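You operate a simulated robot arm through the tools that you are given. There is no shell and no other tool. Be economical: measure what you need, move in short steps, check, and stop when the job is done.

Carry out the task below with a simulated two-armed robot. There is one attempt and no reset: what you move stays moved.

TASK
Lay the hopper up: stop the floor belt and slacken it.
Fine: hold the remote to press its red key; tension bolt half a turn out with the yellow socket key, key back; service isolator off, remote in the black tray.

The check looks at the end state, three seconds after you hand in, the way a careful person would. Anything else that was tipped, shoved, dropped, spilled or broken makes it a failure.

THE ROBOT
Two 7-joint arms with two-finger parallel grippers on one trunk, on a base that drives. Base frame: it is fixed to the floor where the robot stands at the start and does not move with it; the origin is under the middle of the robot, x ahead of it, y to its left, z up. Units: cm, degrees, N and s.
The left shoulder is at the start at [5, 16.1, 119.8], the right one opposite. With the tool pointing down near the work surface each hand reaches from about 24 to 68 cm from the robot's upright axis, wherever it stands, measured 20 degrees to its own side. Places, roughly: red key of the remote [50, 0, 110]; drive [360, 180, 90]; belt tension bolt [70, 40, 70]; service isolator [60, 130, 100]; green key of the remote [50, 0, 110]; service emergency stop [60, 130, 70]. Payload 3.43 kg a hand.
The TCP of each hand is the grasp point between the finger pads, 3 cm short of the fingertips. In the tool frame z runs along the fingers and y along their closing line. The gripper opens to 9.4 cm. The fingers are 2.8 cm wide and 1 cm thick; the gripper's body (5 by 9.6 cm) begins 5.5 cm behind the TCP.
Orientation is that of the tool frame in the base frame, as a unit quaternion [w, x, y, z]. With the fingers straight down and closing along the base's y, the tool's x points along the base's -x, its y along +y and its z along -z.

THE INTERFACE
- The arms move only by the tool apply_moves. It takes "left_commands", "right_commands" or both (then of equal length, played together; a hand with none holds still); each is a list of rows, each an object (a shift or turn left out is 0, a gripper value left out holds the last) with "offset": the shift along the base's x, y, z in units of 40 mm (1.0 is 40 mm), a list of three; "turn": the turn, a rotation vector about the base's x, y, z in units of 4 degrees (1.0 is 4 degrees), a list of three; "gripper": the closure, from 0 (fully open) to 1 (shut). In form: [{"offset": [x, y, z], "turn": [wx, wy, wz], "gripper": gripper}, ...]. A call has 1 to 8 rows; each row shifts and turns the commanded pose from where the row before left it. A call with a number of a shift or a turn outside -1 to 1 is refused whole. A row lasts 0.2 s, in which the tool goes at most 5 cm and 8.6 degrees; a call with a longer step from one row to the next is refused whole, and so is a gripper value outside its range. Where a pose cannot be reached the arm comes as near as it can. A force on the tool above 40 N (or 10 N above the force at the start of the call, whichever is more), or a blocked arm, ends the call early, and 0.2 s more pass. The fingers move at their own pace (about 4.5 cm/s each) and stop on an object; they squeeze with about 39 N. The grip force told is the motor's: it shows also when the fingers shut on nothing. Time passes only in rows, and 0.2 s behind the last, so rows that do not move let the fingers close. It gives the time, the measured TCP pose, the force on the tool (base axes), the opening and the grip force at its end, in the units of the frame above (readings bear some noise), and new pictures: "pictures" is both (left out), scene, wrist or none (wrist: the cameras of the hands that moved).
- Cameras (640 x 400 px; columns grow to the right, rows downward): "scene" is now at [13.18, -0.69, 135.12]; the picture's right is [-0.07, -1.00, 0.00], its down [-0.29, 0.02, -0.96] and it looks along [0.95, -0.07, -0.29] (base axes); focal length 214 px, centre (320, 200). "left" rides on the left gripper at [7.6, -1.4, -10.2] in its tool frame; the picture's right is [0.18, 0.98, 0.00], its down [-0.75, 0.14, -0.64] and it looks along [-0.63, 0.12, 0.77] (tool axes); focal length 243 px, centre (320, 200). "right" rides on the right gripper at [7.6, 1.4, -10.2] in its tool frame; the picture's right is [-0.18, 0.98, 0.00], its down [-0.75, -0.14, -0.64] and it looks along [-0.63, -0.12, 0.77] (tool axes); focal length 243 px, centre (320, 200). There is no depth. A picture from a camera that has moved, and an enlarged one, comes with that camera's place and axes in the base frame and with its lens.
- raise_lower(by): slides the trunk up (or, below 0, down) by that many cm; the arms and the scene camera ride with it, the base frame stays. It gives what a move gives, with no picture.
- base_move(legs): drives the robot by 1 to 6 legs, each [ahead, left, turn to the left] in cm, cm and degrees, along the robot's own axes; the way and the turn of a leg run together, so that a leg with both is an arc; at most 150 cm and 180 degrees a leg. The arms and the cameras ride along, it lands a little off, and it stops where it bumps. It gives what a move gives, and a new picture of the scene camera.
- head_to(pan, tilt): turns the head with the scene camera to pan (to the left, within 80 degrees either way) and tilt (down, from -29 to 69), counted from straight ahead of the robot. It gives what a move gives, and a new picture of the scene camera.
- enlarge(camera, box): a new picture of the part [left, top, right, bottom] of that camera's present view, enlarged. The clock stands still meanwhile.
- hand_in(): hands the job in; it is judged then, once.

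Work in short steps. Places have to be worked out from the pictures, the camera data and where the tool is seen: move nearer, look again, correct. Check each grasp and each placing, and mend what went wrong. You have 120 turns and 260 pictures in all, those below and enlarged ones among them. Open the grippers and draw the arms clear of the work before you hand the job in, unless the task says otherwise; then end with one line.

The tools are called after "Emit:" by a JSON object that holds its "api" and its "payload". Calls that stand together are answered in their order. apply_moves: Moves the arms, as the interface text tells. Its arguments: {"type":"object","properties":{"left_commands":{"type":"array","items":{"type":"object","properties":{"offset":{"type":"array","items":{"type":"number"}},"turn":{"type":"array","items":{"type":"number"}},"gripper":{"type":"number"}}}},"right_commands":{"type":"array","items":{"type":"object","properties":{"offset":{"type":"array","items":{"type":"number"}},"turn":{"type":"array","items":{"type":"number"}},"gripper":{"type":"number"}}}},"pictures":{"type":"string","enum":["both","scene","wrist","none"]}},"required":[]} The other tools are called the same way: raise_lower (by) slides the trunk up or down; base_move (legs) drives the base; head_to (pan, tilt) turns the head that bears the scene camera; enlarge (camera, box) takes an enlarged picture of a part of a camera's view; hand_in () hands the job in.

At the start:

```text
t: 0.0
left_tcp_pos: [34.08, 22.91, 132.35]
left_tool_rot: [-0.001, 0.0, 1.0, 0.001]
left_contact_force: [0.8, -0.3, -1.1]
left_gripper_width: 9.39
left_gripper_force: 0.1
right_tcp_pos: [34.35, -3.64, 132.66]
right_tool_rot: [0.0, 0.0, 1.0, 0.0]
right_contact_force: [-0.1, -0.5, -0.6]
right_gripper_width: 9.4
right_gripper_force: 0.1
trunk travel left (down, up): [-22.5, 4.2]
robot x, y, heading: [-0.18, -0.1, -0.2]
head pan, tilt: [-4.2, 17.0]
```

scene: 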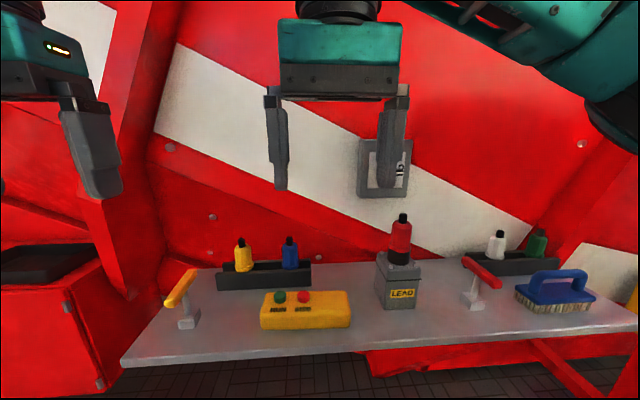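
right: 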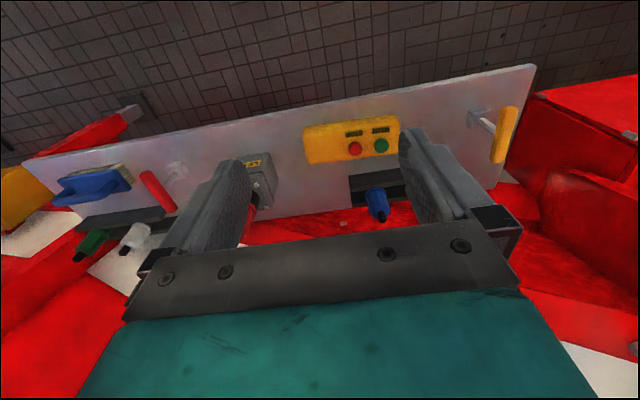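
left: 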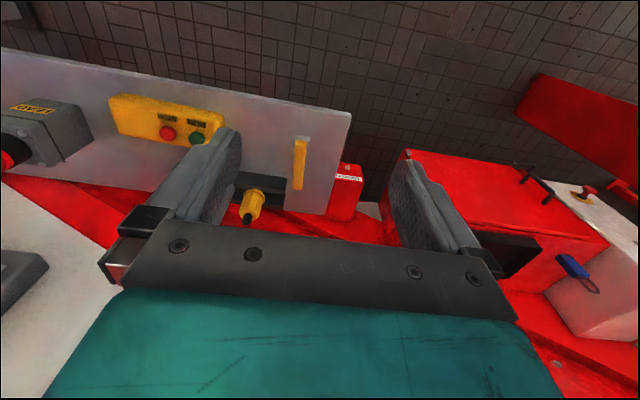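

I'll look closer at the bench and the surroundings before moving anything.

Emit:
{"api": "enlarge", "payload": {"camera": "scene", "box": [120, 200, 380, 362]}}

Emit:
{"api": "enlarge", "payload": {"camera": "left", "box": [230, 110, 640, 366]}}

Emit:
{"api": "head_to", "payload": {"pan": 60, "tilt": 25}}

```text
2.46 times, centred on (250, 281) of scene
camera zoom: at [13.18, -0.69, 135.12], right [-0.07, -1.0, 0.0], down [-0.29, 0.02, -0.96], along [0.95, -0.07, -0.29], focal length 528 px, centre (492, 1)
```

zoom: 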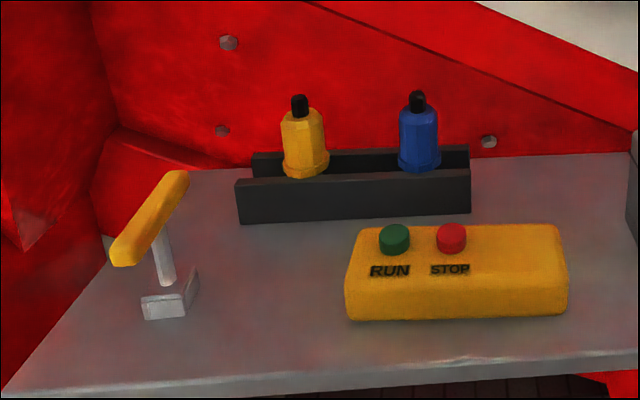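

```text
1.56 times, centred on (435, 238) of left
camera zoom: at [26.25, 21.48, 142.63], right [-0.18, 0.98, 0.0], down [0.75, 0.14, 0.64], along [0.63, 0.12, -0.77], focal length 379 px, centre (140, 141)
```

zoom: 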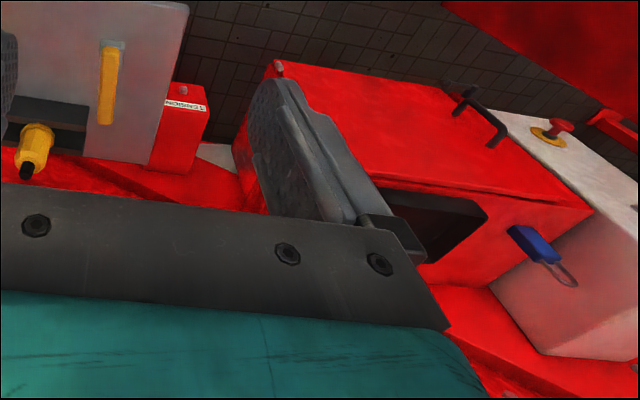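

```text
t: 1.4
left_tcp_pos: [33.94, 22.84, 132.24]
left_tool_rot: [0.0, 0.0, 1.0, -0.001]
left_contact_force: [0.5, 0.4, 0.0]
left_gripper_width: 9.41
left_gripper_force: 0.0
right_tcp_pos: [34.55, -3.75, 132.8]
right_tool_rot: [0.001, 0.0, 1.0, 0.0]
right_contact_force: [0.2, 1.0, -0.7]
right_gripper_width: 9.39
right_gripper_force: 0.1
trunk travel left (down, up): [-22.5, 4.2]
robot x, y, heading: [-0.06, 0.3, 0.1]
head pan, tilt: [60.0, 25.0]
camera scene: at [8.48, 7.96, 133.81], right [0.87, -0.5, 0.0], down [-0.21, -0.37, -0.91], along [0.45, 0.78, -0.42], focal length 214 px, centre (320, 200)
```

scene: 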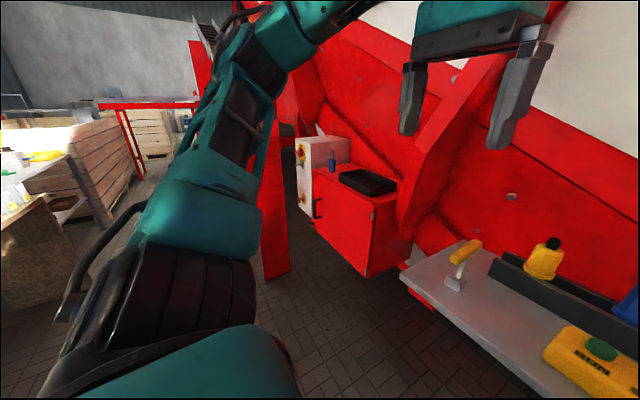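

The tray sits on the red cabinet to the left, with the white isolator box beyond it. I'll zoom in on those and look at the drive and the key.

Emit:
{"api": "enlarge", "payload": {"camera": "scene", "box": [270, 120, 420, 214]}}

Emit:
{"api": "enlarge", "payload": {"camera": "scene", "box": [400, 210, 640, 360]}}

Emit:
{"api": "head_to", "payload": {"pan": 30, "tilt": 35}}

```text
4.26 times, centred on (345, 167) of scene
camera zoom: at [8.48, 7.96, 133.81], right [0.87, -0.5, 0.0], down [-0.21, -0.37, -0.91], along [0.45, 0.78, -0.42], focal length 913 px, centre (214, 340)
```

zoom: 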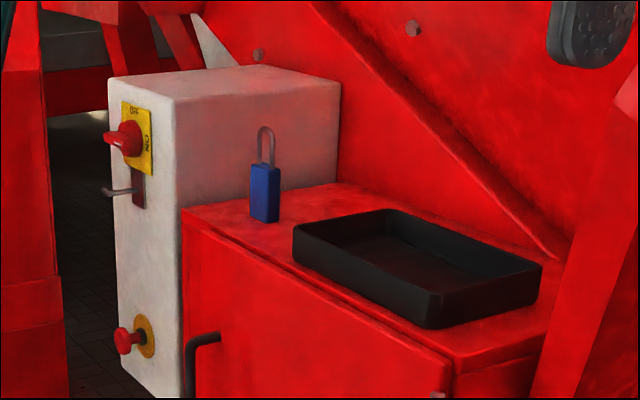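

```text
2.67 times, centred on (520, 285) of scene
camera zoom: at [8.48, 7.96, 133.81], right [0.87, -0.5, 0.0], down [-0.21, -0.37, -0.91], along [0.45, 0.78, -0.42], focal length 572 px, centre (-213, -27)
```

zoom: 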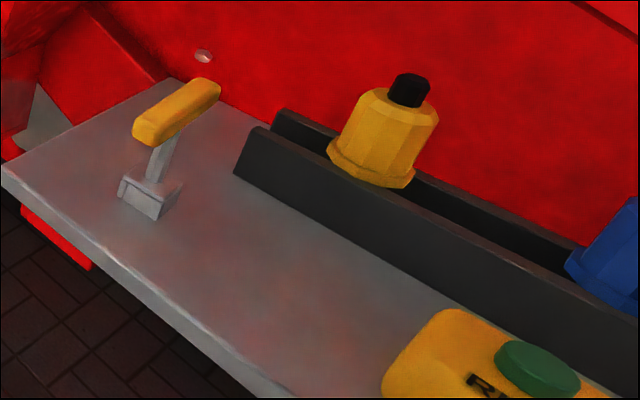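

```text
t: 2.3
left_tcp_pos: [34.07, 22.88, 132.27]
left_tool_rot: [0.0, 0.001, 1.0, -0.001]
left_contact_force: [-0.3, 1.1, -0.5]
left_gripper_width: 9.39
left_gripper_force: 0.0
right_tcp_pos: [34.47, -3.69, 132.6]
right_tool_rot: [0.0, 0.001, 1.0, 0.0]
right_contact_force: [-0.3, 0.6, 0.1]
right_gripper_width: 9.39
right_gripper_force: 0.1
trunk travel left (down, up): [-22.5, 4.2]
robot x, y, heading: [0.18, -0.11, 0.1]
head pan, tilt: [30.0, 35.0]
camera scene: at [11.49, 4.4, 132.24], right [0.5, -0.87, 0.0], down [-0.5, -0.29, -0.82], along [0.71, 0.41, -0.57], focal length 214 px, centre (320, 200)
```

scene: 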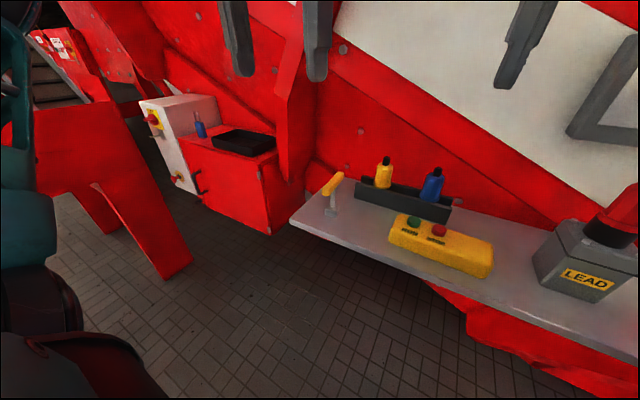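

Zooming the left wrist camera onto the key, and checking the far side for the drive.

Emit:
{"api": "enlarge", "payload": {"camera": "left", "box": [240, 110, 400, 210]}}

Emit:
{"api": "enlarge", "payload": {"camera": "scene", "box": [290, 140, 510, 278]}}

Emit:
{"api": "head_to", "payload": {"pan": 30, "tilt": 5}}

```text
4.00 times, centred on (320, 160) of left
camera zoom: at [26.25, 21.48, 142.63], right [-0.18, 0.98, 0.0], down [0.75, 0.14, 0.64], along [0.63, 0.12, -0.77], focal length 970 px, centre (320, 360)
```

zoom: 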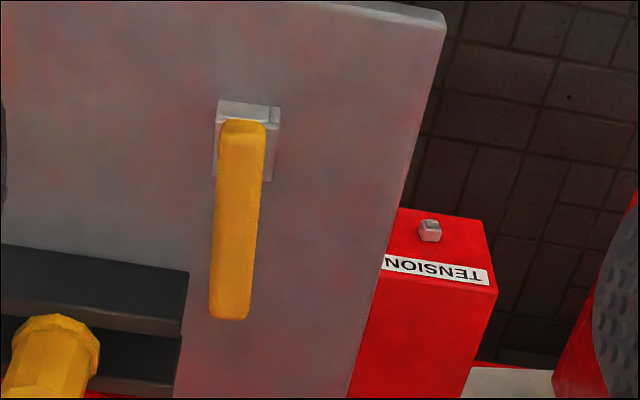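

```text
2.90 times, centred on (400, 209) of scene
camera zoom: at [11.49, 4.4, 132.24], right [0.5, -0.87, 0.0], down [-0.5, -0.29, -0.82], along [0.71, 0.41, -0.57], focal length 622 px, centre (88, 174)
```

zoom: 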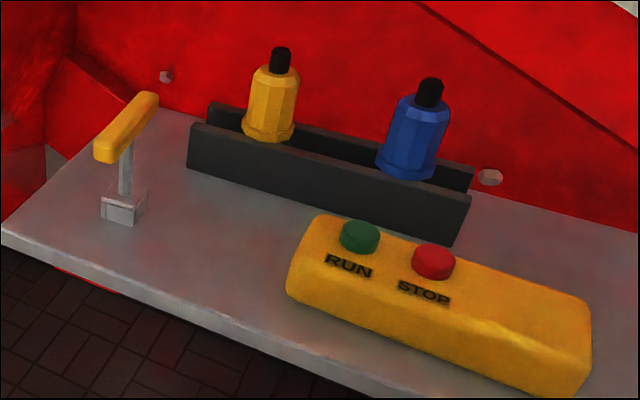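

```text
t: 3.2
left_tcp_pos: [34.0, 22.94, 132.31]
left_tool_rot: [0.001, 0.0, 1.0, 0.0]
left_contact_force: [-0.9, -0.1, 0.6]
left_gripper_width: 9.44
left_gripper_force: 0.0
right_tcp_pos: [34.49, -3.55, 132.76]
right_tool_rot: [0.0, 0.001, 1.0, 0.0]
right_contact_force: [0.2, -0.1, 0.2]
right_gripper_width: 9.4
right_gripper_force: 0.0
trunk travel left (down, up): [-22.5, 4.2]
robot x, y, heading: [-0.15, -0.08, -0.3]
head pan, tilt: [30.0, 5.0]
camera scene: at [11.83, 4.58, 137.05], right [0.5, -0.87, 0.0], down [-0.08, -0.04, -1.0], along [0.86, 0.5, -0.09], focal length 214 px, centre (320, 200)
```

scene: 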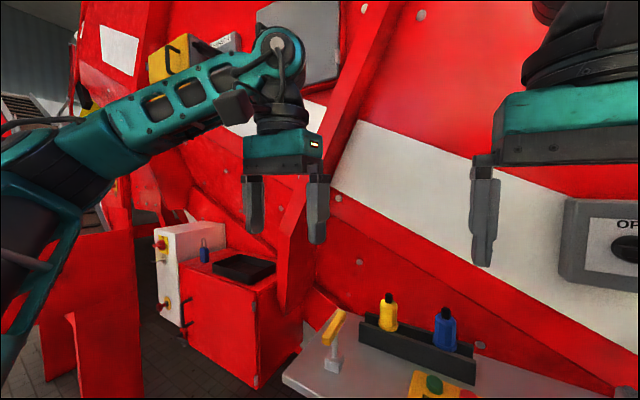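

The T-handled yellow key stands near (48, 22), with its handle along x at z about 108. The remote's red key is near (47, 0, 106) and the tension bolt near (69.5, 39.5, 70). First I'll turn the right hand 90° so it can grip the right end of the remote across x.

Emit:
{"api": "apply_moves", "payload": {"right_commands": [{"turn": [0, 0, 1], "offset": [0.2, -0.1, 0]}, {"turn": [0, 0, 1], "offset": [0.2, -0.1, 0]}, {"turn": [0, 0, 1], "offset": [0.2, -0.1, 0]}, {"turn": [0, 0, 1], "offset": [0.2, -0.1, 0]}, {"turn": [0, 0, 1], "offset": [0.2, -0.1, 0]}, {"turn": [0, 0, 1], "offset": [0.2, 0, 0]}, {"turn": [0, 0, 1], "offset": [0.2, 0, 0]}, {"turn": [0, 0, 1], "offset": [0.2, 0, 0]}], "pictures": "none"}}

Emit:
{"api": "apply_moves", "payload": {"right_commands": [{"turn": [0, 0, 1], "offset": [0.2, -0.1, 0]}, {"turn": [0, 0, 1], "offset": [0.2, -0.1, 0]}, {"turn": [0, 0, 1], "offset": [0.2, -0.1, 0]}, {"turn": [0, 0, 1], "offset": [0.2, -0.1, 0]}, {"turn": [0, 0, 1], "offset": [0.2, -0.1, 0]}, {"turn": [0, 0, 1], "offset": [0.2, 0, 0]}, {"turn": [0, 0, 1], "offset": [0.2, 0, 0]}, {"turn": [0, 0, 1], "offset": [0.2, 0, 0]}], "pictures": "none"}}

Emit:
{"api": "head_to", "payload": {"pan": 0, "tilt": 40}}

Emit:
{"api": "apply_moves", "payload": {"right_commands": [{"turn": [0, 0, 1], "offset": [0, 0, -0.3]}, {"turn": [0, 0, 1], "offset": [0, 0, -0.3]}, {"turn": [0, 0, 1], "offset": [0, 0, -0.3]}, {"turn": [0, 0, 1], "offset": [0, 0, -0.3]}, {"turn": [0, 0, 1], "offset": [0, 0, -0.3]}, {"turn": [0, 0, 1], "offset": [0, 0, -0.3]}, {"turn": [0, 0, 0.5], "offset": [0, 0, 0]}]}}

```text
t: 5.0
left_tcp_pos: [33.9, 22.82, 132.38]
left_tool_rot: [0.001, 0.0, 1.0, -0.001]
left_contact_force: [-0.1, 0.7, -0.7]
left_gripper_width: 9.43
left_gripper_force: 0.1
right_tcp_pos: [40.94, -5.55, 132.77]
right_tool_rot: [0.001, -0.276, 0.961, 0.0]
right_contact_force: [0.6, 0.1, -0.4]
right_gripper_width: 9.41
right_gripper_force: 0.1
trunk travel left (down, up): [-22.5, 4.2]
robot x, y, heading: [0.18, 0.1, -0.3]
head pan, tilt: [30.0, 5.0]
```

```text
t: 6.8
left_tcp_pos: [34.08, 23.0, 132.29]
left_tool_rot: [-0.001, -0.001, 1.0, 0.0]
left_contact_force: [-0.2, 0.6, -0.5]
left_gripper_width: 9.38
left_gripper_force: 0.0
right_tcp_pos: [47.18, -7.71, 132.78]
right_tool_rot: [0.001, -0.531, 0.847, 0.0]
right_contact_force: [0.0, 0.1, 0.3]
right_gripper_width: 9.39
right_gripper_force: 0.1
trunk travel left (down, up): [-22.5, 4.2]
robot x, y, heading: [0.11, 0.28, -0.1]
head pan, tilt: [30.0, 5.0]
```

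```text
t: 7.9
left_tcp_pos: [34.0, 22.98, 132.39]
left_tool_rot: [0.0, 0.001, 1.0, -0.001]
left_contact_force: [0.7, -0.3, -0.2]
left_gripper_width: 9.41
left_gripper_force: 0.0
right_tcp_pos: [47.22, -7.62, 132.7]
right_tool_rot: [0.001, -0.53, 0.848, 0.0]
right_contact_force: [0.1, 0.1, -0.6]
right_gripper_width: 9.41
right_gripper_force: 0.0
trunk travel left (down, up): [-22.5, 4.2]
robot x, y, heading: [-0.06, 0.15, 0.0]
head pan, tilt: [0.0, 40.0]
camera scene: at [12.37, 0.0, 131.49], right [0.0, -1.0, 0.0], down [-0.64, 0.0, -0.77], along [0.77, 0.0, -0.64], focal length 214 px, centre (320, 200)
```

scene: 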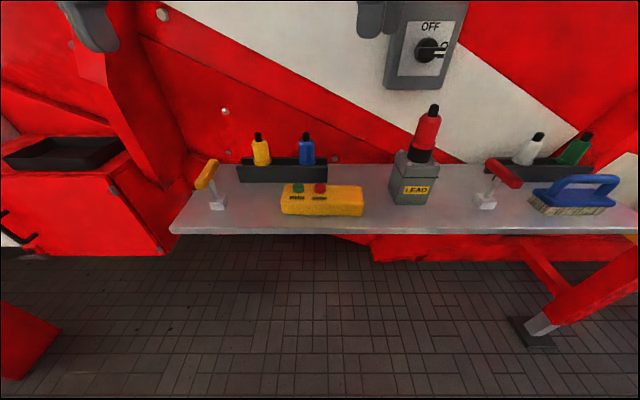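

```text
t: 9.5
left_tcp_pos: [33.92, 22.85, 132.34]
left_tool_rot: [0.0, 0.0, 1.0, 0.0]
left_contact_force: [0.0, -0.1, -0.3]
left_gripper_width: 9.36
left_gripper_force: 0.1
right_tcp_pos: [47.27, -7.64, 125.5]
right_tool_rot: [-0.001, 0.708, -0.707, 0.0]
right_contact_force: [-0.6, -0.3, 0.2]
right_gripper_width: 9.41
right_gripper_force: 0.1
trunk travel left (down, up): [-22.5, 4.2]
robot x, y, heading: [0.21, 0.22, 0.1]
head pan, tilt: [0.0, 40.0]
camera scene: at [12.36, 0.0, 131.48], right [0.0, -1.0, 0.0], down [-0.64, 0.0, -0.77], along [0.77, 0.0, -0.64], focal length 214 px, centre (320, 200)
camera right: at [45.68, -15.41, 135.72], right [-0.98, 0.18, 0.0], down [0.14, 0.75, 0.64], along [0.12, 0.63, -0.77], focal length 243 px, centre (320, 200)
```

scene: 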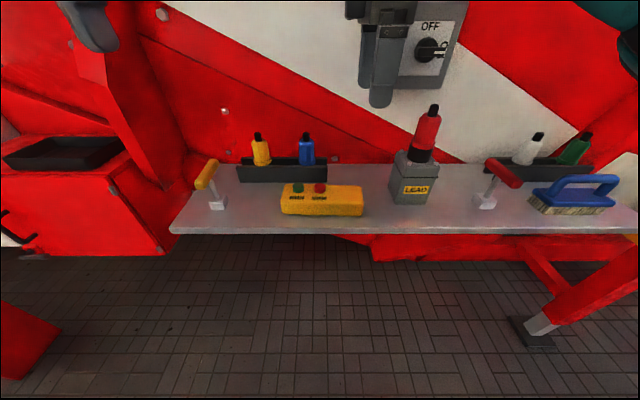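
right: 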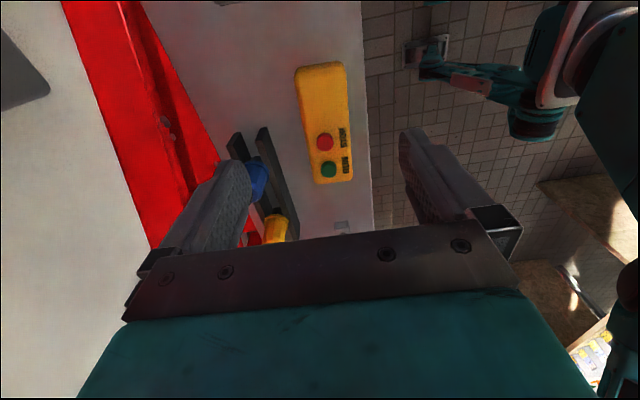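

Red key is at about (47.8, -0.4, 105.4). The remote is centred at x≈47.4 and is about 6 cm wide. I'll tilt the right hand 24° so its body leans away from the keys, and descend partway.

Emit:
{"api": "apply_moves", "payload": {"right_commands": [{"turn": [1, 0, 0], "offset": [0, 0, -0.5]}, {"turn": [1, 0, 0], "offset": [0, 0.1, -0.5]}, {"turn": [1, 0, 0], "offset": [0, 0.1, -0.5]}, {"turn": [1, 0, 0], "offset": [0, 0.1, -0.5]}, {"turn": [1, 0, 0], "offset": [0, 0.1, -0.5]}, {"turn": [1, 0, 0], "offset": [0, 0, -0.5]}, {"offset": [0, 0, -0.5]}]}}

```text
t: 11.1
left_tcp_pos: [33.95, 22.94, 132.26]
left_tool_rot: [0.0, 0.0, 1.0, 0.0]
left_contact_force: [0.0, 0.3, 0.5]
left_gripper_width: 9.45
left_gripper_force: 0.2
right_tcp_pos: [47.22, -6.22, 111.55]
right_tool_rot: [-0.148, 0.692, -0.691, -0.148]
right_contact_force: [-0.1, 0.4, 0.0]
right_gripper_width: 9.38
right_gripper_force: 0.0
trunk travel left (down, up): [-22.5, 4.2]
robot x, y, heading: [0.13, -0.26, 0.0]
head pan, tilt: [0.0, 40.0]
camera scene: at [12.38, -0.01, 131.48], right [0.0, -1.0, 0.0], down [-0.64, 0.0, -0.77], along [0.77, 0.0, -0.64], focal length 214 px, centre (320, 200)
camera right: at [45.64, -17.42, 117.88], right [-0.98, 0.17, 0.07], down [0.14, 0.43, 0.89], along [0.12, 0.89, -0.44], focal length 243 px, centre (320, 200)
```

scene: 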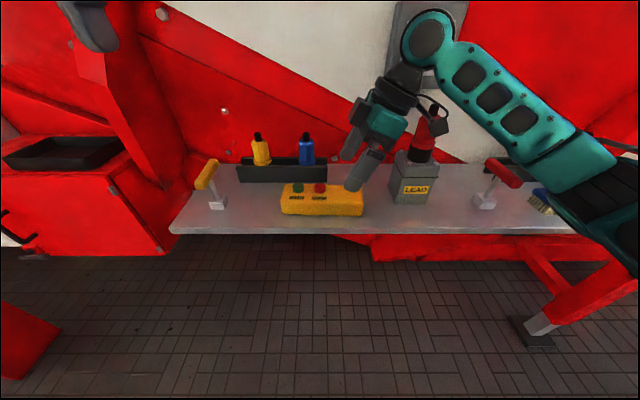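
right: 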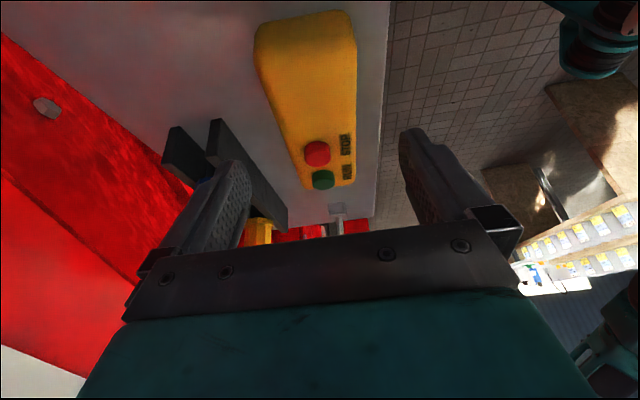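

The fingers straddle the remote, so I'll descend 9 cm and close.

Emit:
{"api": "apply_moves", "payload": {"right_commands": [{"offset": [0, 0, -0.5]}, {"offset": [0, 0, -0.5]}, {"offset": [0, 0, -0.5]}, {"offset": [0, 0, -0.4]}, {"offset": [0, 0, -0.35]}, {"gripper": 0}]}}

```text
t: 12.4
left_tcp_pos: [33.88, 22.72, 132.39]
left_tool_rot: [0.002, 0.001, 1.0, 0.0]
left_contact_force: [0.7, 0.3, 0.2]
left_gripper_width: 9.41
left_gripper_force: 0.0
right_tcp_pos: [47.12, -6.13, 103.41]
right_tool_rot: [-0.157, 0.692, -0.689, -0.148]
right_contact_force: [-10.4, -6.7, 15.7]
right_gripper_width: 9.4
right_gripper_force: 0.1
trunk travel left (down, up): [-22.5, 4.2]
robot x, y, heading: [-0.03, -0.04, -0.3]
head pan, tilt: [0.0, 40.0]
stopped in row 6 (right hand): the force on the tool passed its limit (the readings are from after the stop); the commanded pose is now the measured one
camera scene: at [12.2, -0.1, 131.51], right [0.0, -1.0, 0.0], down [-0.64, 0.0, -0.77], along [0.77, 0.0, -0.64], focal length 214 px, centre (320, 200)
camera right: at [45.62, -17.48, 109.43], right [-0.98, 0.16, 0.06], down [0.13, 0.41, 0.9], along [0.12, 0.89, -0.43], focal length 243 px, centre (320, 200)
```

scene: 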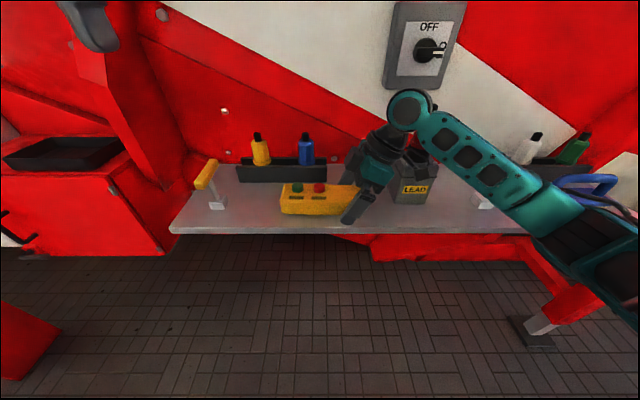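
right: 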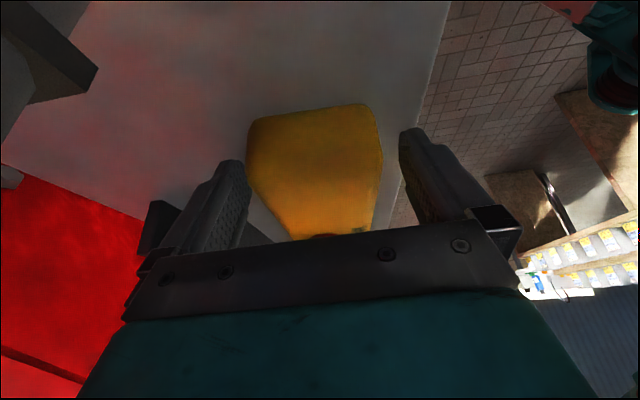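

The hand was stopped by contact at TCP z=103.4. I'll look closely for what it touched.

Emit:
{"api": "enlarge", "payload": {"camera": "scene", "box": [260, 80, 480, 240]}}

Emit:
{"api": "enlarge", "payload": {"camera": "right", "box": [100, 60, 540, 335]}}

```text
2.50 times, centred on (370, 160) of scene
camera zoom: at [12.2, -0.1, 131.51], right [0.0, -1.0, 0.0], down [-0.64, 0.0, -0.77], along [0.77, 0.0, -0.64], focal length 536 px, centre (195, 300)
```

zoom: 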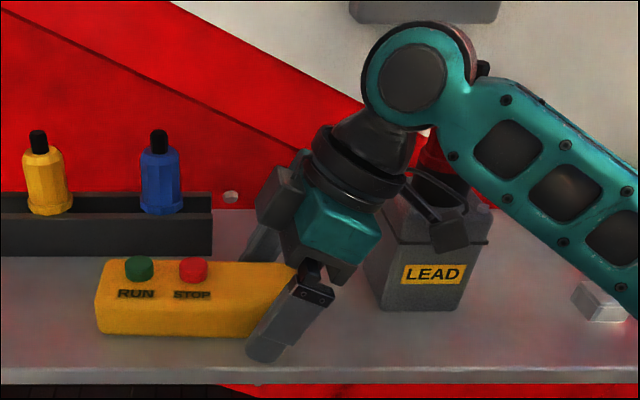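

```text
1.45 times, centred on (320, 198) of right
camera zoom: at [45.62, -17.48, 109.43], right [-0.98, 0.16, 0.06], down [0.13, 0.41, 0.9], along [0.12, 0.89, -0.43], focal length 353 px, centre (320, 204)
```

zoom: 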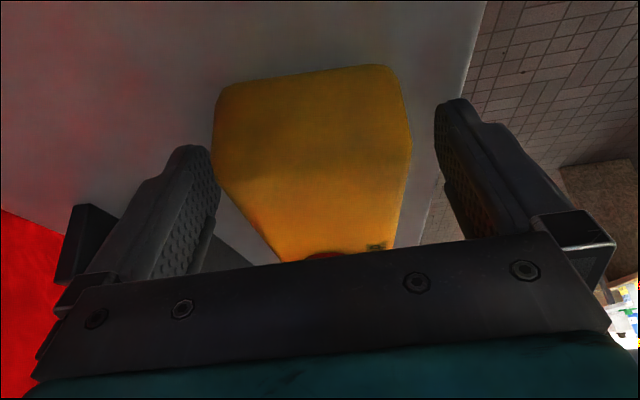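

The right wrist's camera bracket has reached the LEAD box. I'll raise straight up, remove the tilt, and check that the box hasn't shifted.

Emit:
{"api": "apply_moves", "payload": {"right_commands": [{"offset": [-0.05, 0, 0.5]}, {"offset": [0, 0, 0.5]}, {"offset": [0, 0, 0.5]}, {"offset": [0, 0, 0.5], "turn": [-1, 0, 0]}, {"turn": [-1, 0, 0]}, {"turn": [-1, 0, 0]}, {"turn": [-1, 0, 0]}, {"turn": [-1, 0, 0]}], "pictures": "none"}}

Emit:
{"api": "apply_moves", "payload": {"right_commands": [{"turn": [-1, 0, 0]}, {}]}}

Emit:
{"api": "enlarge", "payload": {"camera": "scene", "box": [260, 80, 480, 240]}}

```text
t: 14.2
left_tcp_pos: [33.91, 22.96, 132.22]
left_tool_rot: [0.0, 0.0, 1.0, -0.001]
left_contact_force: [0.8, 0.2, 0.0]
left_gripper_width: 9.41
left_gripper_force: 0.0
right_tcp_pos: [47.25, -6.13, 111.09]
right_tool_rot: [-0.032, 0.707, -0.706, -0.024]
right_contact_force: [1.3, 0.8, 0.8]
right_gripper_width: 9.42
right_gripper_force: 0.0
trunk travel left (down, up): [-22.5, 4.2]
robot x, y, heading: [-0.14, -0.14, -0.3]
head pan, tilt: [0.0, 40.0]
```

```text
t: 14.8
left_tcp_pos: [33.9, 22.8, 132.27]
left_tool_rot: [0.0, 0.001, 1.0, 0.0]
left_contact_force: [-0.2, -0.1, 0.2]
left_gripper_width: 9.39
left_gripper_force: 0.1
right_tcp_pos: [47.19, -6.06, 111.13]
right_tool_rot: [-0.008, 0.708, -0.706, 0.0]
right_contact_force: [-0.4, 0.3, 0.2]
right_gripper_width: 9.4
right_gripper_force: 0.1
trunk travel left (down, up): [-22.5, 4.2]
robot x, y, heading: [-0.07, 0.04, -0.2]
head pan, tilt: [0.0, 40.0]
camera scene: at [12.37, -0.05, 131.48], right [0.0, -1.0, 0.0], down [-0.64, 0.0, -0.77], along [0.77, 0.0, -0.64], focal length 214 px, centre (320, 200)
camera right: at [45.57, -13.92, 121.24], right [-0.98, 0.18, -0.01], down [0.13, 0.75, 0.65], along [0.12, 0.64, -0.76], focal length 243 px, centre (320, 200)
```

scene: 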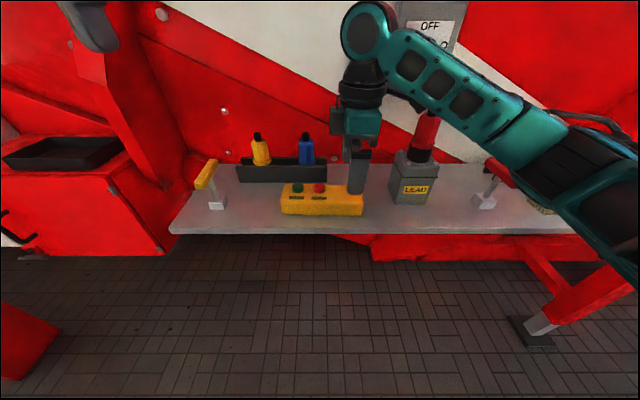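
right: 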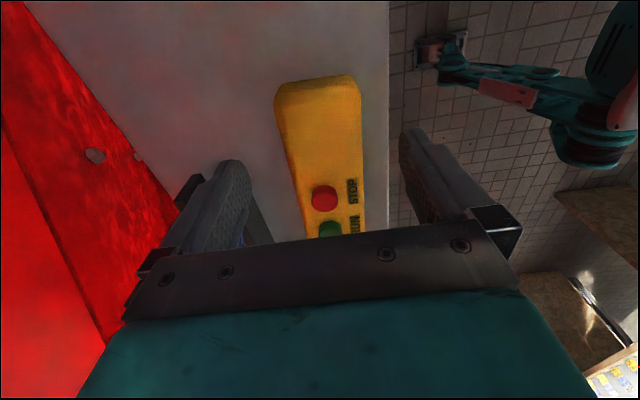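

```text
2.50 times, centred on (370, 160) of scene
camera zoom: at [12.37, -0.05, 131.48], right [0.0, -1.0, 0.0], down [-0.64, 0.0, -0.77], along [0.77, 0.0, -0.64], focal length 536 px, centre (195, 300)
```

zoom: 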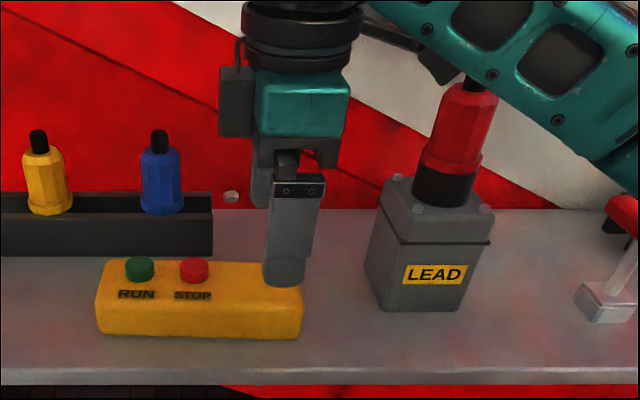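

The LEAD box is unmoved. With the hand vertical the bracket has room, so I'll descend watching the force.

Emit:
{"api": "apply_moves", "payload": {"right_commands": [{"offset": [0, 0, -0.5]}, {"offset": [0, 0, -0.5]}, {"offset": [0, 0, -0.5]}, {"offset": [0, 0, -0.4]}, {"offset": [0, 0, -0.25]}, {}]}}

```text
t: 16.1
left_tcp_pos: [33.84, 22.81, 132.38]
left_tool_rot: [0.001, 0.0, 1.0, 0.0]
left_contact_force: [-0.4, 0.0, -0.2]
left_gripper_width: 9.4
left_gripper_force: 0.1
right_tcp_pos: [47.15, -6.15, 103.12]
right_tool_rot: [-0.014, 0.709, -0.705, 0.002]
right_contact_force: [-6.6, -3.2, 14.3]
right_gripper_width: 9.4
right_gripper_force: 0.0
trunk travel left (down, up): [-22.5, 4.2]
robot x, y, heading: [0.22, -0.09, -0.1]
head pan, tilt: [0.0, 40.0]
stopped in row 6 (right hand): the force on the tool passed its limit (the readings are from after the stop); the commanded pose is now the measured one
camera scene: at [12.19, -0.05, 131.49], right [0.0, -1.0, 0.0], down [-0.64, 0.0, -0.77], along [0.77, 0.0, -0.64], focal length 214 px, centre (320, 200)
camera right: at [45.45, -14.06, 113.19], right [-0.98, 0.18, -0.02], down [0.12, 0.74, 0.66], along [0.13, 0.64, -0.75], focal length 243 px, centre (320, 200)
```

scene: 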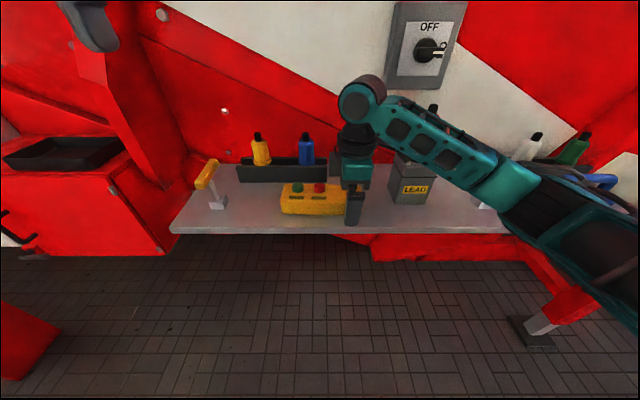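
right: 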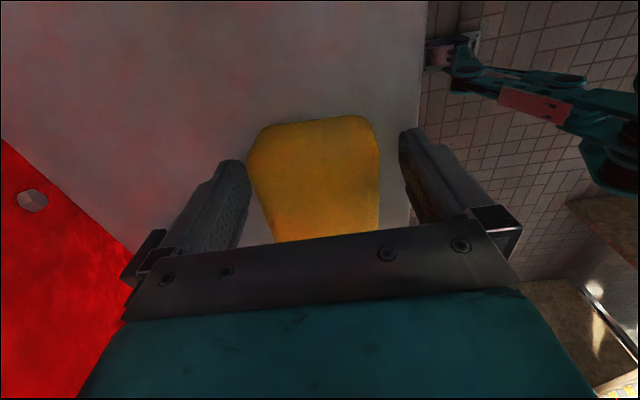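

Both stops came with the fingertips at z≈100.1, so the table top is at about 100 and the tips were touching it. I'll back off 0.5 cm and close on the remote.

Emit:
{"api": "apply_moves", "payload": {"right_commands": [{"offset": [0, 0, 0.13]}, {"gripper": 0.5}, {"gripper": 0.9}, {"gripper": 0.9}, {"gripper": 0.9}, {"gripper": 0.9}, {"gripper": 0.9}]}}

```text
t: 17.7
left_tcp_pos: [33.94, 22.89, 132.34]
left_tool_rot: [0.0, 0.001, 1.0, 0.0]
left_contact_force: [0.2, 0.3, -0.4]
left_gripper_width: 9.4
left_gripper_force: 0.0
right_tcp_pos: [47.32, -6.22, 103.43]
right_tool_rot: [-0.013, 0.709, -0.706, 0.001]
right_contact_force: [-0.2, -0.2, -0.3]
right_gripper_width: 6.95
right_gripper_force: 39.0
trunk travel left (down, up): [-22.5, 4.2]
robot x, y, heading: [-0.31, -0.19, 0.1]
head pan, tilt: [0.0, 40.0]
camera scene: at [12.38, -0.04, 131.48], right [0.0, -1.0, 0.0], down [-0.64, 0.0, -0.77], along [0.77, 0.0, -0.64], focal length 214 px, centre (320, 200)
camera right: at [45.61, -14.09, 113.37], right [-0.98, 0.18, -0.02], down [0.13, 0.74, 0.66], along [0.13, 0.64, -0.75], focal length 243 px, centre (320, 200)
```

scene: 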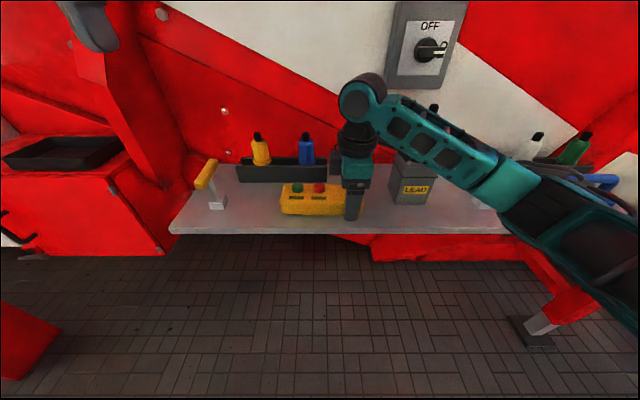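
right: 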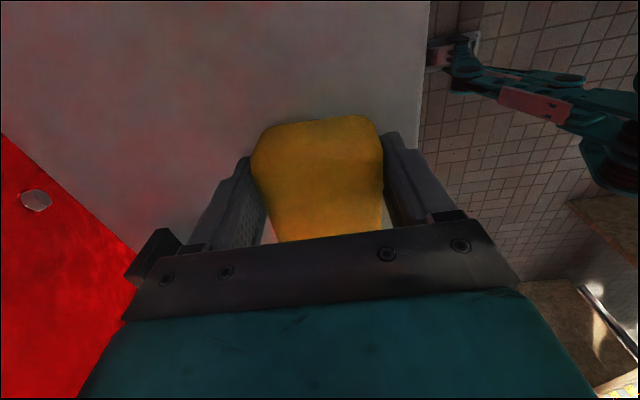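

The remote is held (6.95 cm wide, 39 N). Next I'll close and tilt the left hand and bring it above the red key. I'll re-measure that key first.

Emit:
{"api": "enlarge", "payload": {"camera": "scene", "box": [270, 150, 370, 225]}}

Emit:
{"api": "apply_moves", "payload": {"left_commands": [{"offset": [0.4, -0.4, -0.2], "turn": [-1, 0, 0], "gripper": 1}, {"offset": [0.4, -0.4, -0.2], "turn": [-1, 0, 0]}, {"offset": [0.4, -0.4, -0.2], "turn": [-1, 0, 0]}, {"offset": [0.4, -0.4, -0.2], "turn": [-1, 0, 0]}, {"offset": [0.4, -0.4, -0.2], "turn": [-1, 0, 0]}, {"offset": [0.4, -0.4, -0.2], "turn": [-1, 0, 0]}, {"offset": [0.4, -0.4, -0.2], "turn": [-1, 0, 0]}, {"offset": [0.4, -0.4, 0], "turn": [-1, 0, 0]}]}}

```text
5.33 times, centred on (320, 188) of scene
camera zoom: at [12.38, -0.04, 131.48], right [0.0, -1.0, 0.0], down [-0.64, 0.0, -0.77], along [0.77, 0.0, -0.64], focal length 1144 px, centre (320, 267)
```

zoom: 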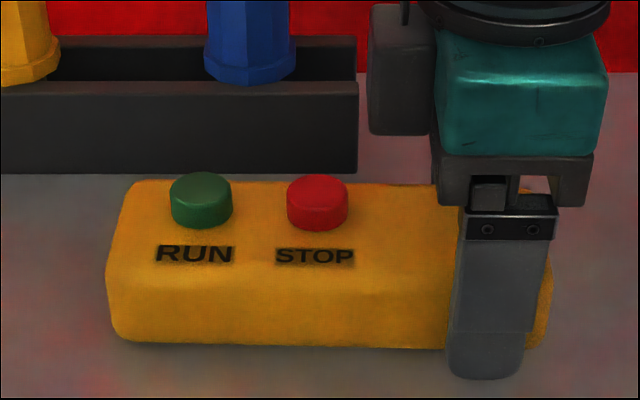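

```text
t: 19.5
left_tcp_pos: [46.91, 10.01, 126.48]
left_tool_rot: [0.001, 0.001, 0.961, -0.276]
left_contact_force: [0.4, -0.3, 1.1]
left_gripper_width: 0.01
left_gripper_force: 32.8
right_tcp_pos: [47.47, -6.28, 103.28]
right_tool_rot: [-0.013, 0.709, -0.705, 0.001]
right_contact_force: [-0.1, 1.4, -0.5]
right_gripper_width: 6.93
right_gripper_force: 39.3
trunk travel left (down, up): [-22.5, 4.2]
robot x, y, heading: [-0.14, -0.17, -0.1]
head pan, tilt: [0.0, 40.0]
camera scene: at [12.41, -0.06, 131.48], right [0.0, -1.0, 0.0], down [-0.64, 0.0, -0.77], along [0.77, 0.0, -0.64], focal length 214 px, centre (320, 200)
camera left: at [39.07, 14.21, 136.07], right [-0.18, 0.83, -0.52], down [0.75, 0.46, 0.47], along [0.63, -0.31, -0.71], focal length 243 px, centre (320, 200)
```

scene: 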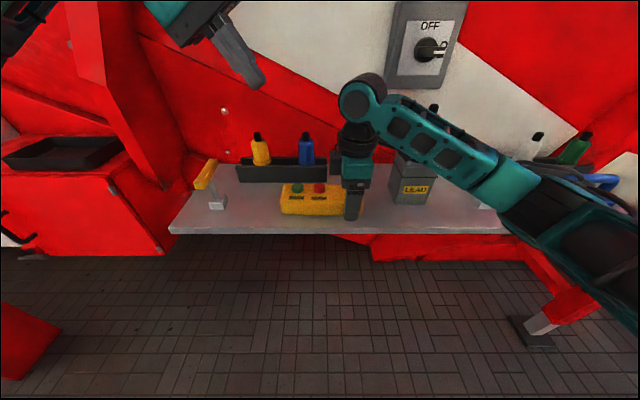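
left: 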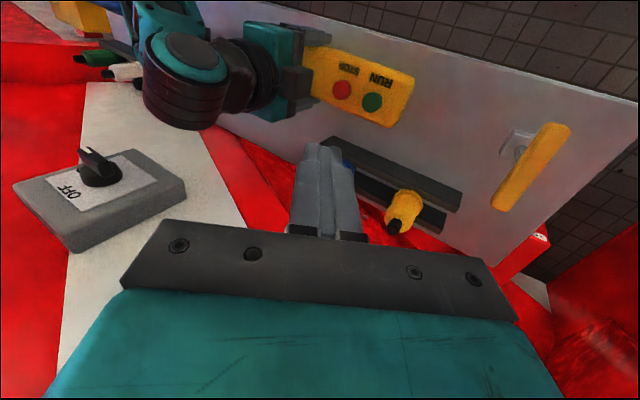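

Red key top is at about (47.7, 0, 105.7). I'll bring the left fingertip to hover about 4 cm above it.

Emit:
{"api": "apply_moves", "payload": {"left_commands": [{"offset": [0.04, -0.46, -0.67]}, {"offset": [0.04, -0.46, -0.67]}, {"offset": [0.04, -0.46, -0.67]}, {"offset": [0.04, -0.46, -0.67]}, {"offset": [0.04, -0.46, -0.67]}, {}]}}

Emit:
{"api": "enlarge", "payload": {"camera": "scene", "box": [270, 120, 400, 225]}}

Emit:
{"api": "enlarge", "payload": {"camera": "left", "box": [230, 80, 470, 240]}}

```text
t: 20.9
left_tcp_pos: [47.72, 0.81, 113.25]
left_tool_rot: [0.0, 0.0, 0.961, -0.276]
left_contact_force: [0.1, 0.8, 0.2]
left_gripper_width: 0.0
left_gripper_force: 33.3
right_tcp_pos: [47.34, -6.22, 103.28]
right_tool_rot: [-0.012, 0.709, -0.705, 0.001]
right_contact_force: [-0.9, 0.2, 0.6]
right_gripper_width: 6.92
right_gripper_force: 38.9
trunk travel left (down, up): [-22.5, 4.2]
robot x, y, heading: [0.12, 0.13, 0.1]
head pan, tilt: [0.0, 40.0]
camera scene: at [12.37, -0.03, 131.48], right [0.0, -1.0, 0.0], down [-0.64, 0.0, -0.77], along [0.77, 0.0, -0.64], focal length 214 px, centre (320, 200)
camera left: at [39.93, 5.02, 122.79], right [-0.18, 0.83, -0.52], down [0.75, 0.46, 0.47], along [0.63, -0.31, -0.71], focal length 243 px, centre (320, 200)
```

scene: 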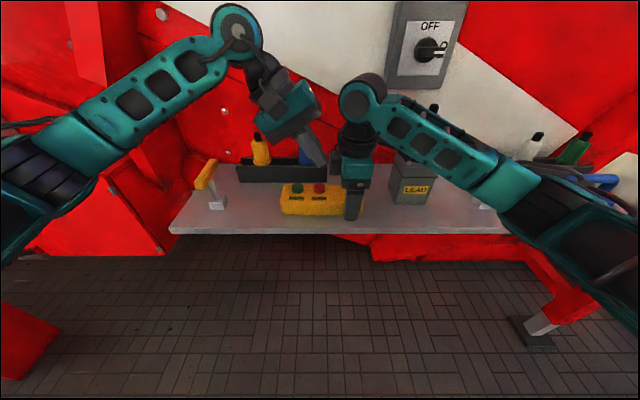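
left: 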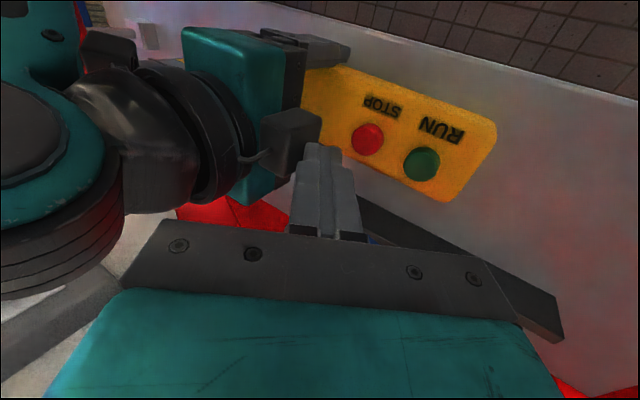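

```text
3.81 times, centred on (335, 172) of scene
camera zoom: at [12.37, -0.03, 131.48], right [0.0, -1.0, 0.0], down [-0.64, 0.0, -0.77], along [0.77, 0.0, -0.64], focal length 817 px, centre (263, 305)
```

zoom: 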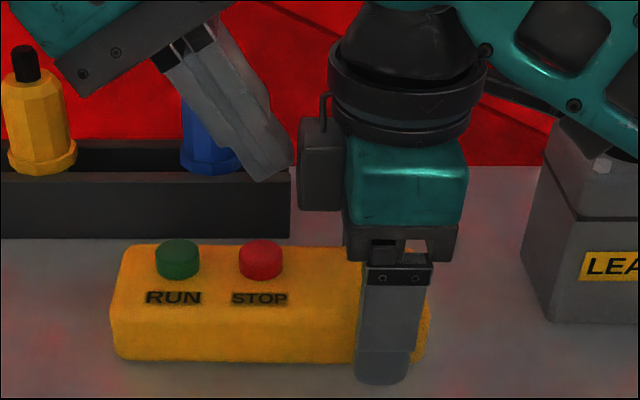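

```text
2.50 times, centred on (350, 160) of left
camera zoom: at [39.93, 5.02, 122.79], right [-0.18, 0.83, -0.52], down [0.75, 0.46, 0.47], along [0.63, -0.31, -0.71], focal length 606 px, centre (245, 300)
```

zoom: 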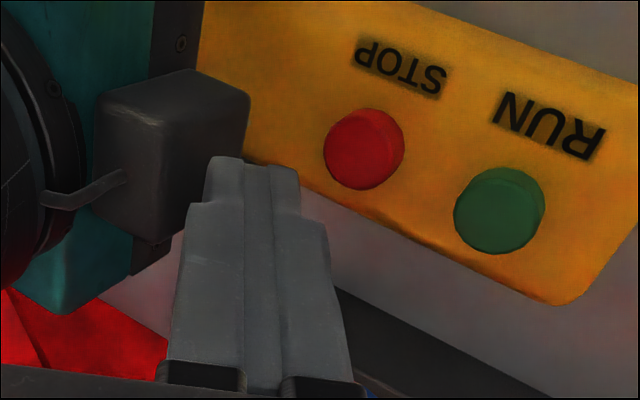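

Aim looks right, so I'll go down in small steps to press the red key.

Emit:
{"api": "apply_moves", "payload": {"left_commands": [{"offset": [-0.05, 0.03, -0.4]}, {"offset": [0, 0, -0.4]}, {"offset": [0, 0, -0.2]}, {"offset": [0, 0, -0.1]}, {"offset": [0, 0, -0.05]}, {"offset": [0, 0, -0.05]}], "pictures": "none"}}

Emit:
{"api": "enlarge", "payload": {"camera": "scene", "box": [270, 120, 400, 225]}}

Emit:
{"api": "enlarge", "payload": {"camera": "left", "box": [230, 80, 470, 240]}}

```text
t: 22.3
left_tcp_pos: [47.28, 1.06, 108.61]
left_tool_rot: [0.0, 0.0, 0.961, -0.275]
left_contact_force: [-0.1, 0.0, -1.5]
left_gripper_width: 0.0
left_gripper_force: 33.2
right_tcp_pos: [47.42, -6.1, 103.33]
right_tool_rot: [-0.013, 0.709, -0.705, 0.001]
right_contact_force: [1.0, 0.7, -0.8]
right_gripper_width: 6.92
right_gripper_force: 39.7
trunk travel left (down, up): [-22.5, 4.2]
robot x, y, heading: [0.09, -0.06, -0.0]
head pan, tilt: [0.0, 40.0]
```

```text
3.81 times, centred on (335, 172) of scene
camera zoom: at [12.38, -0.04, 131.48], right [0.0, -1.0, 0.0], down [-0.64, 0.0, -0.77], along [0.77, 0.0, -0.64], focal length 817 px, centre (263, 305)
```

zoom: 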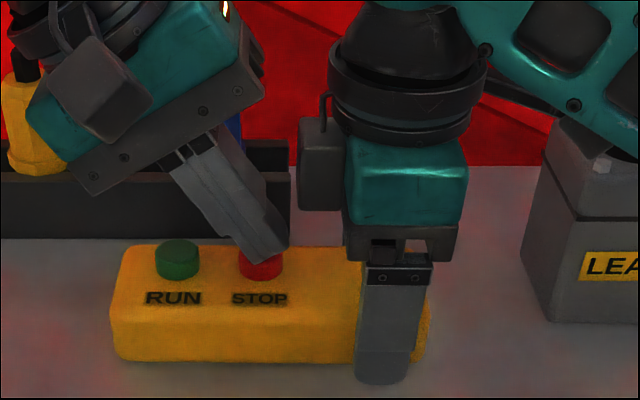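

```text
2.50 times, centred on (350, 160) of left
camera zoom: at [39.65, 5.16, 118.0], right [-0.18, 0.83, -0.52], down [0.75, 0.46, 0.47], along [0.63, -0.31, -0.71], focal length 606 px, centre (245, 300)
```

zoom: 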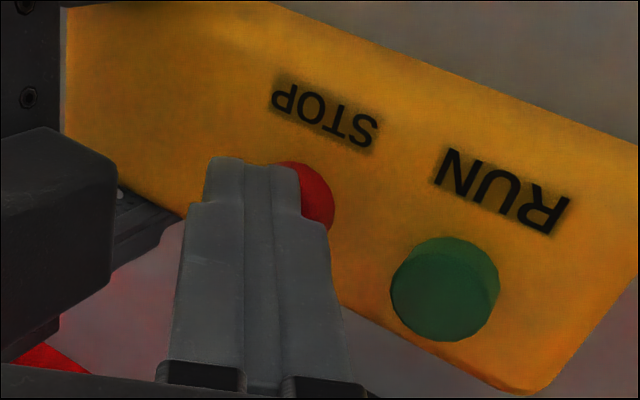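

The tip is right over the red key and just about to touch. I'll continue down in 2 mm steps.

Emit:
{"api": "apply_moves", "payload": {"left_commands": [{"offset": [0, 0.05, -0.05]}, {"offset": [0, 0, -0.05]}, {"offset": [0, 0, -0.05]}, {"offset": [0, 0, -0.05]}], "pictures": "none"}}

Emit:
{"api": "enlarge", "payload": {"camera": "scene", "box": [270, 120, 400, 225]}}

```text
t: 23.3
left_tcp_pos: [47.28, 1.17, 107.88]
left_tool_rot: [0.001, 0.001, 0.961, -0.276]
left_contact_force: [1.8, -0.3, 8.8]
left_gripper_width: 0.0
left_gripper_force: 33.2
right_tcp_pos: [47.28, -6.15, 103.2]
right_tool_rot: [-0.013, 0.708, -0.706, 0.001]
right_contact_force: [1.2, 1.4, -1.5]
right_gripper_width: 6.92
right_gripper_force: 38.7
trunk travel left (down, up): [-22.5, 4.2]
robot x, y, heading: [-0.03, -0.24, 0.0]
head pan, tilt: [0.0, 40.0]
```

```text
3.81 times, centred on (335, 172) of scene
camera zoom: at [12.36, -0.04, 131.49], right [0.0, -1.0, 0.0], down [-0.64, 0.0, -0.77], along [0.77, 0.0, -0.64], focal length 817 px, centre (263, 305)
```

zoom: 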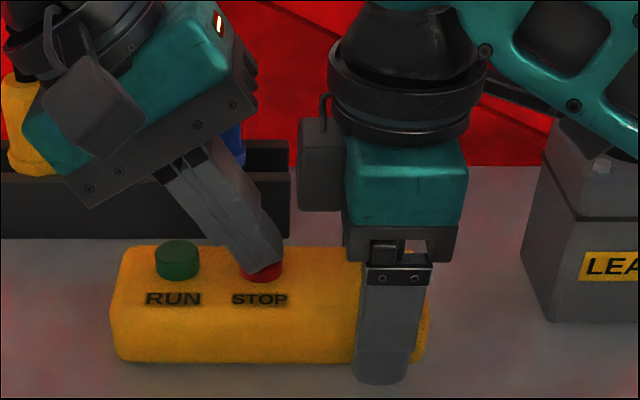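

Contact is made at 8.8 N. I'll press a few millimetres more, hold briefly, then lift.

Emit:
{"api": "apply_moves", "payload": {"left_commands": [{"offset": [0, 0, -0.05]}, {"offset": [0, 0, -0.05]}, {}], "pictures": "none"}}

Emit:
{"api": "enlarge", "payload": {"camera": "scene", "box": [270, 120, 400, 225]}}

```text
t: 24.1
left_tcp_pos: [47.29, 1.18, 107.52]
left_tool_rot: [0.001, 0.001, 0.961, -0.277]
left_contact_force: [-1.6, -0.7, 19.4]
left_gripper_width: 0.0
left_gripper_force: 32.8
right_tcp_pos: [47.3, -6.28, 103.26]
right_tool_rot: [-0.012, 0.708, -0.706, 0.001]
right_contact_force: [5.4, 2.1, -7.8]
right_gripper_width: 6.9
right_gripper_force: 38.5
trunk travel left (down, up): [-22.5, 4.2]
robot x, y, heading: [0.02, 0.12, 0.1]
head pan, tilt: [0.0, 40.0]
```

```text
3.81 times, centred on (335, 172) of scene
camera zoom: at [12.33, -0.03, 131.49], right [0.0, -1.0, 0.0], down [-0.64, 0.0, -0.77], along [0.77, 0.0, -0.64], focal length 817 px, centre (263, 305)
```

zoom: 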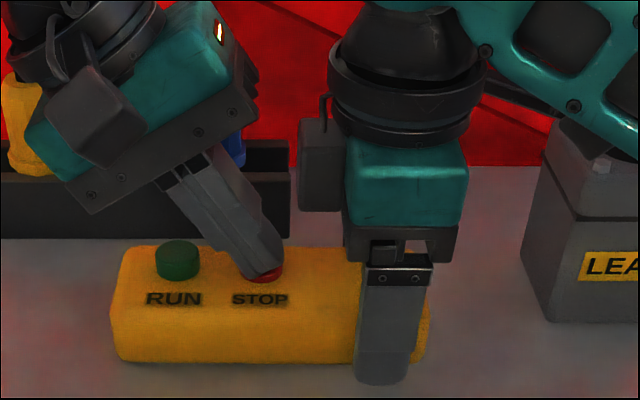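

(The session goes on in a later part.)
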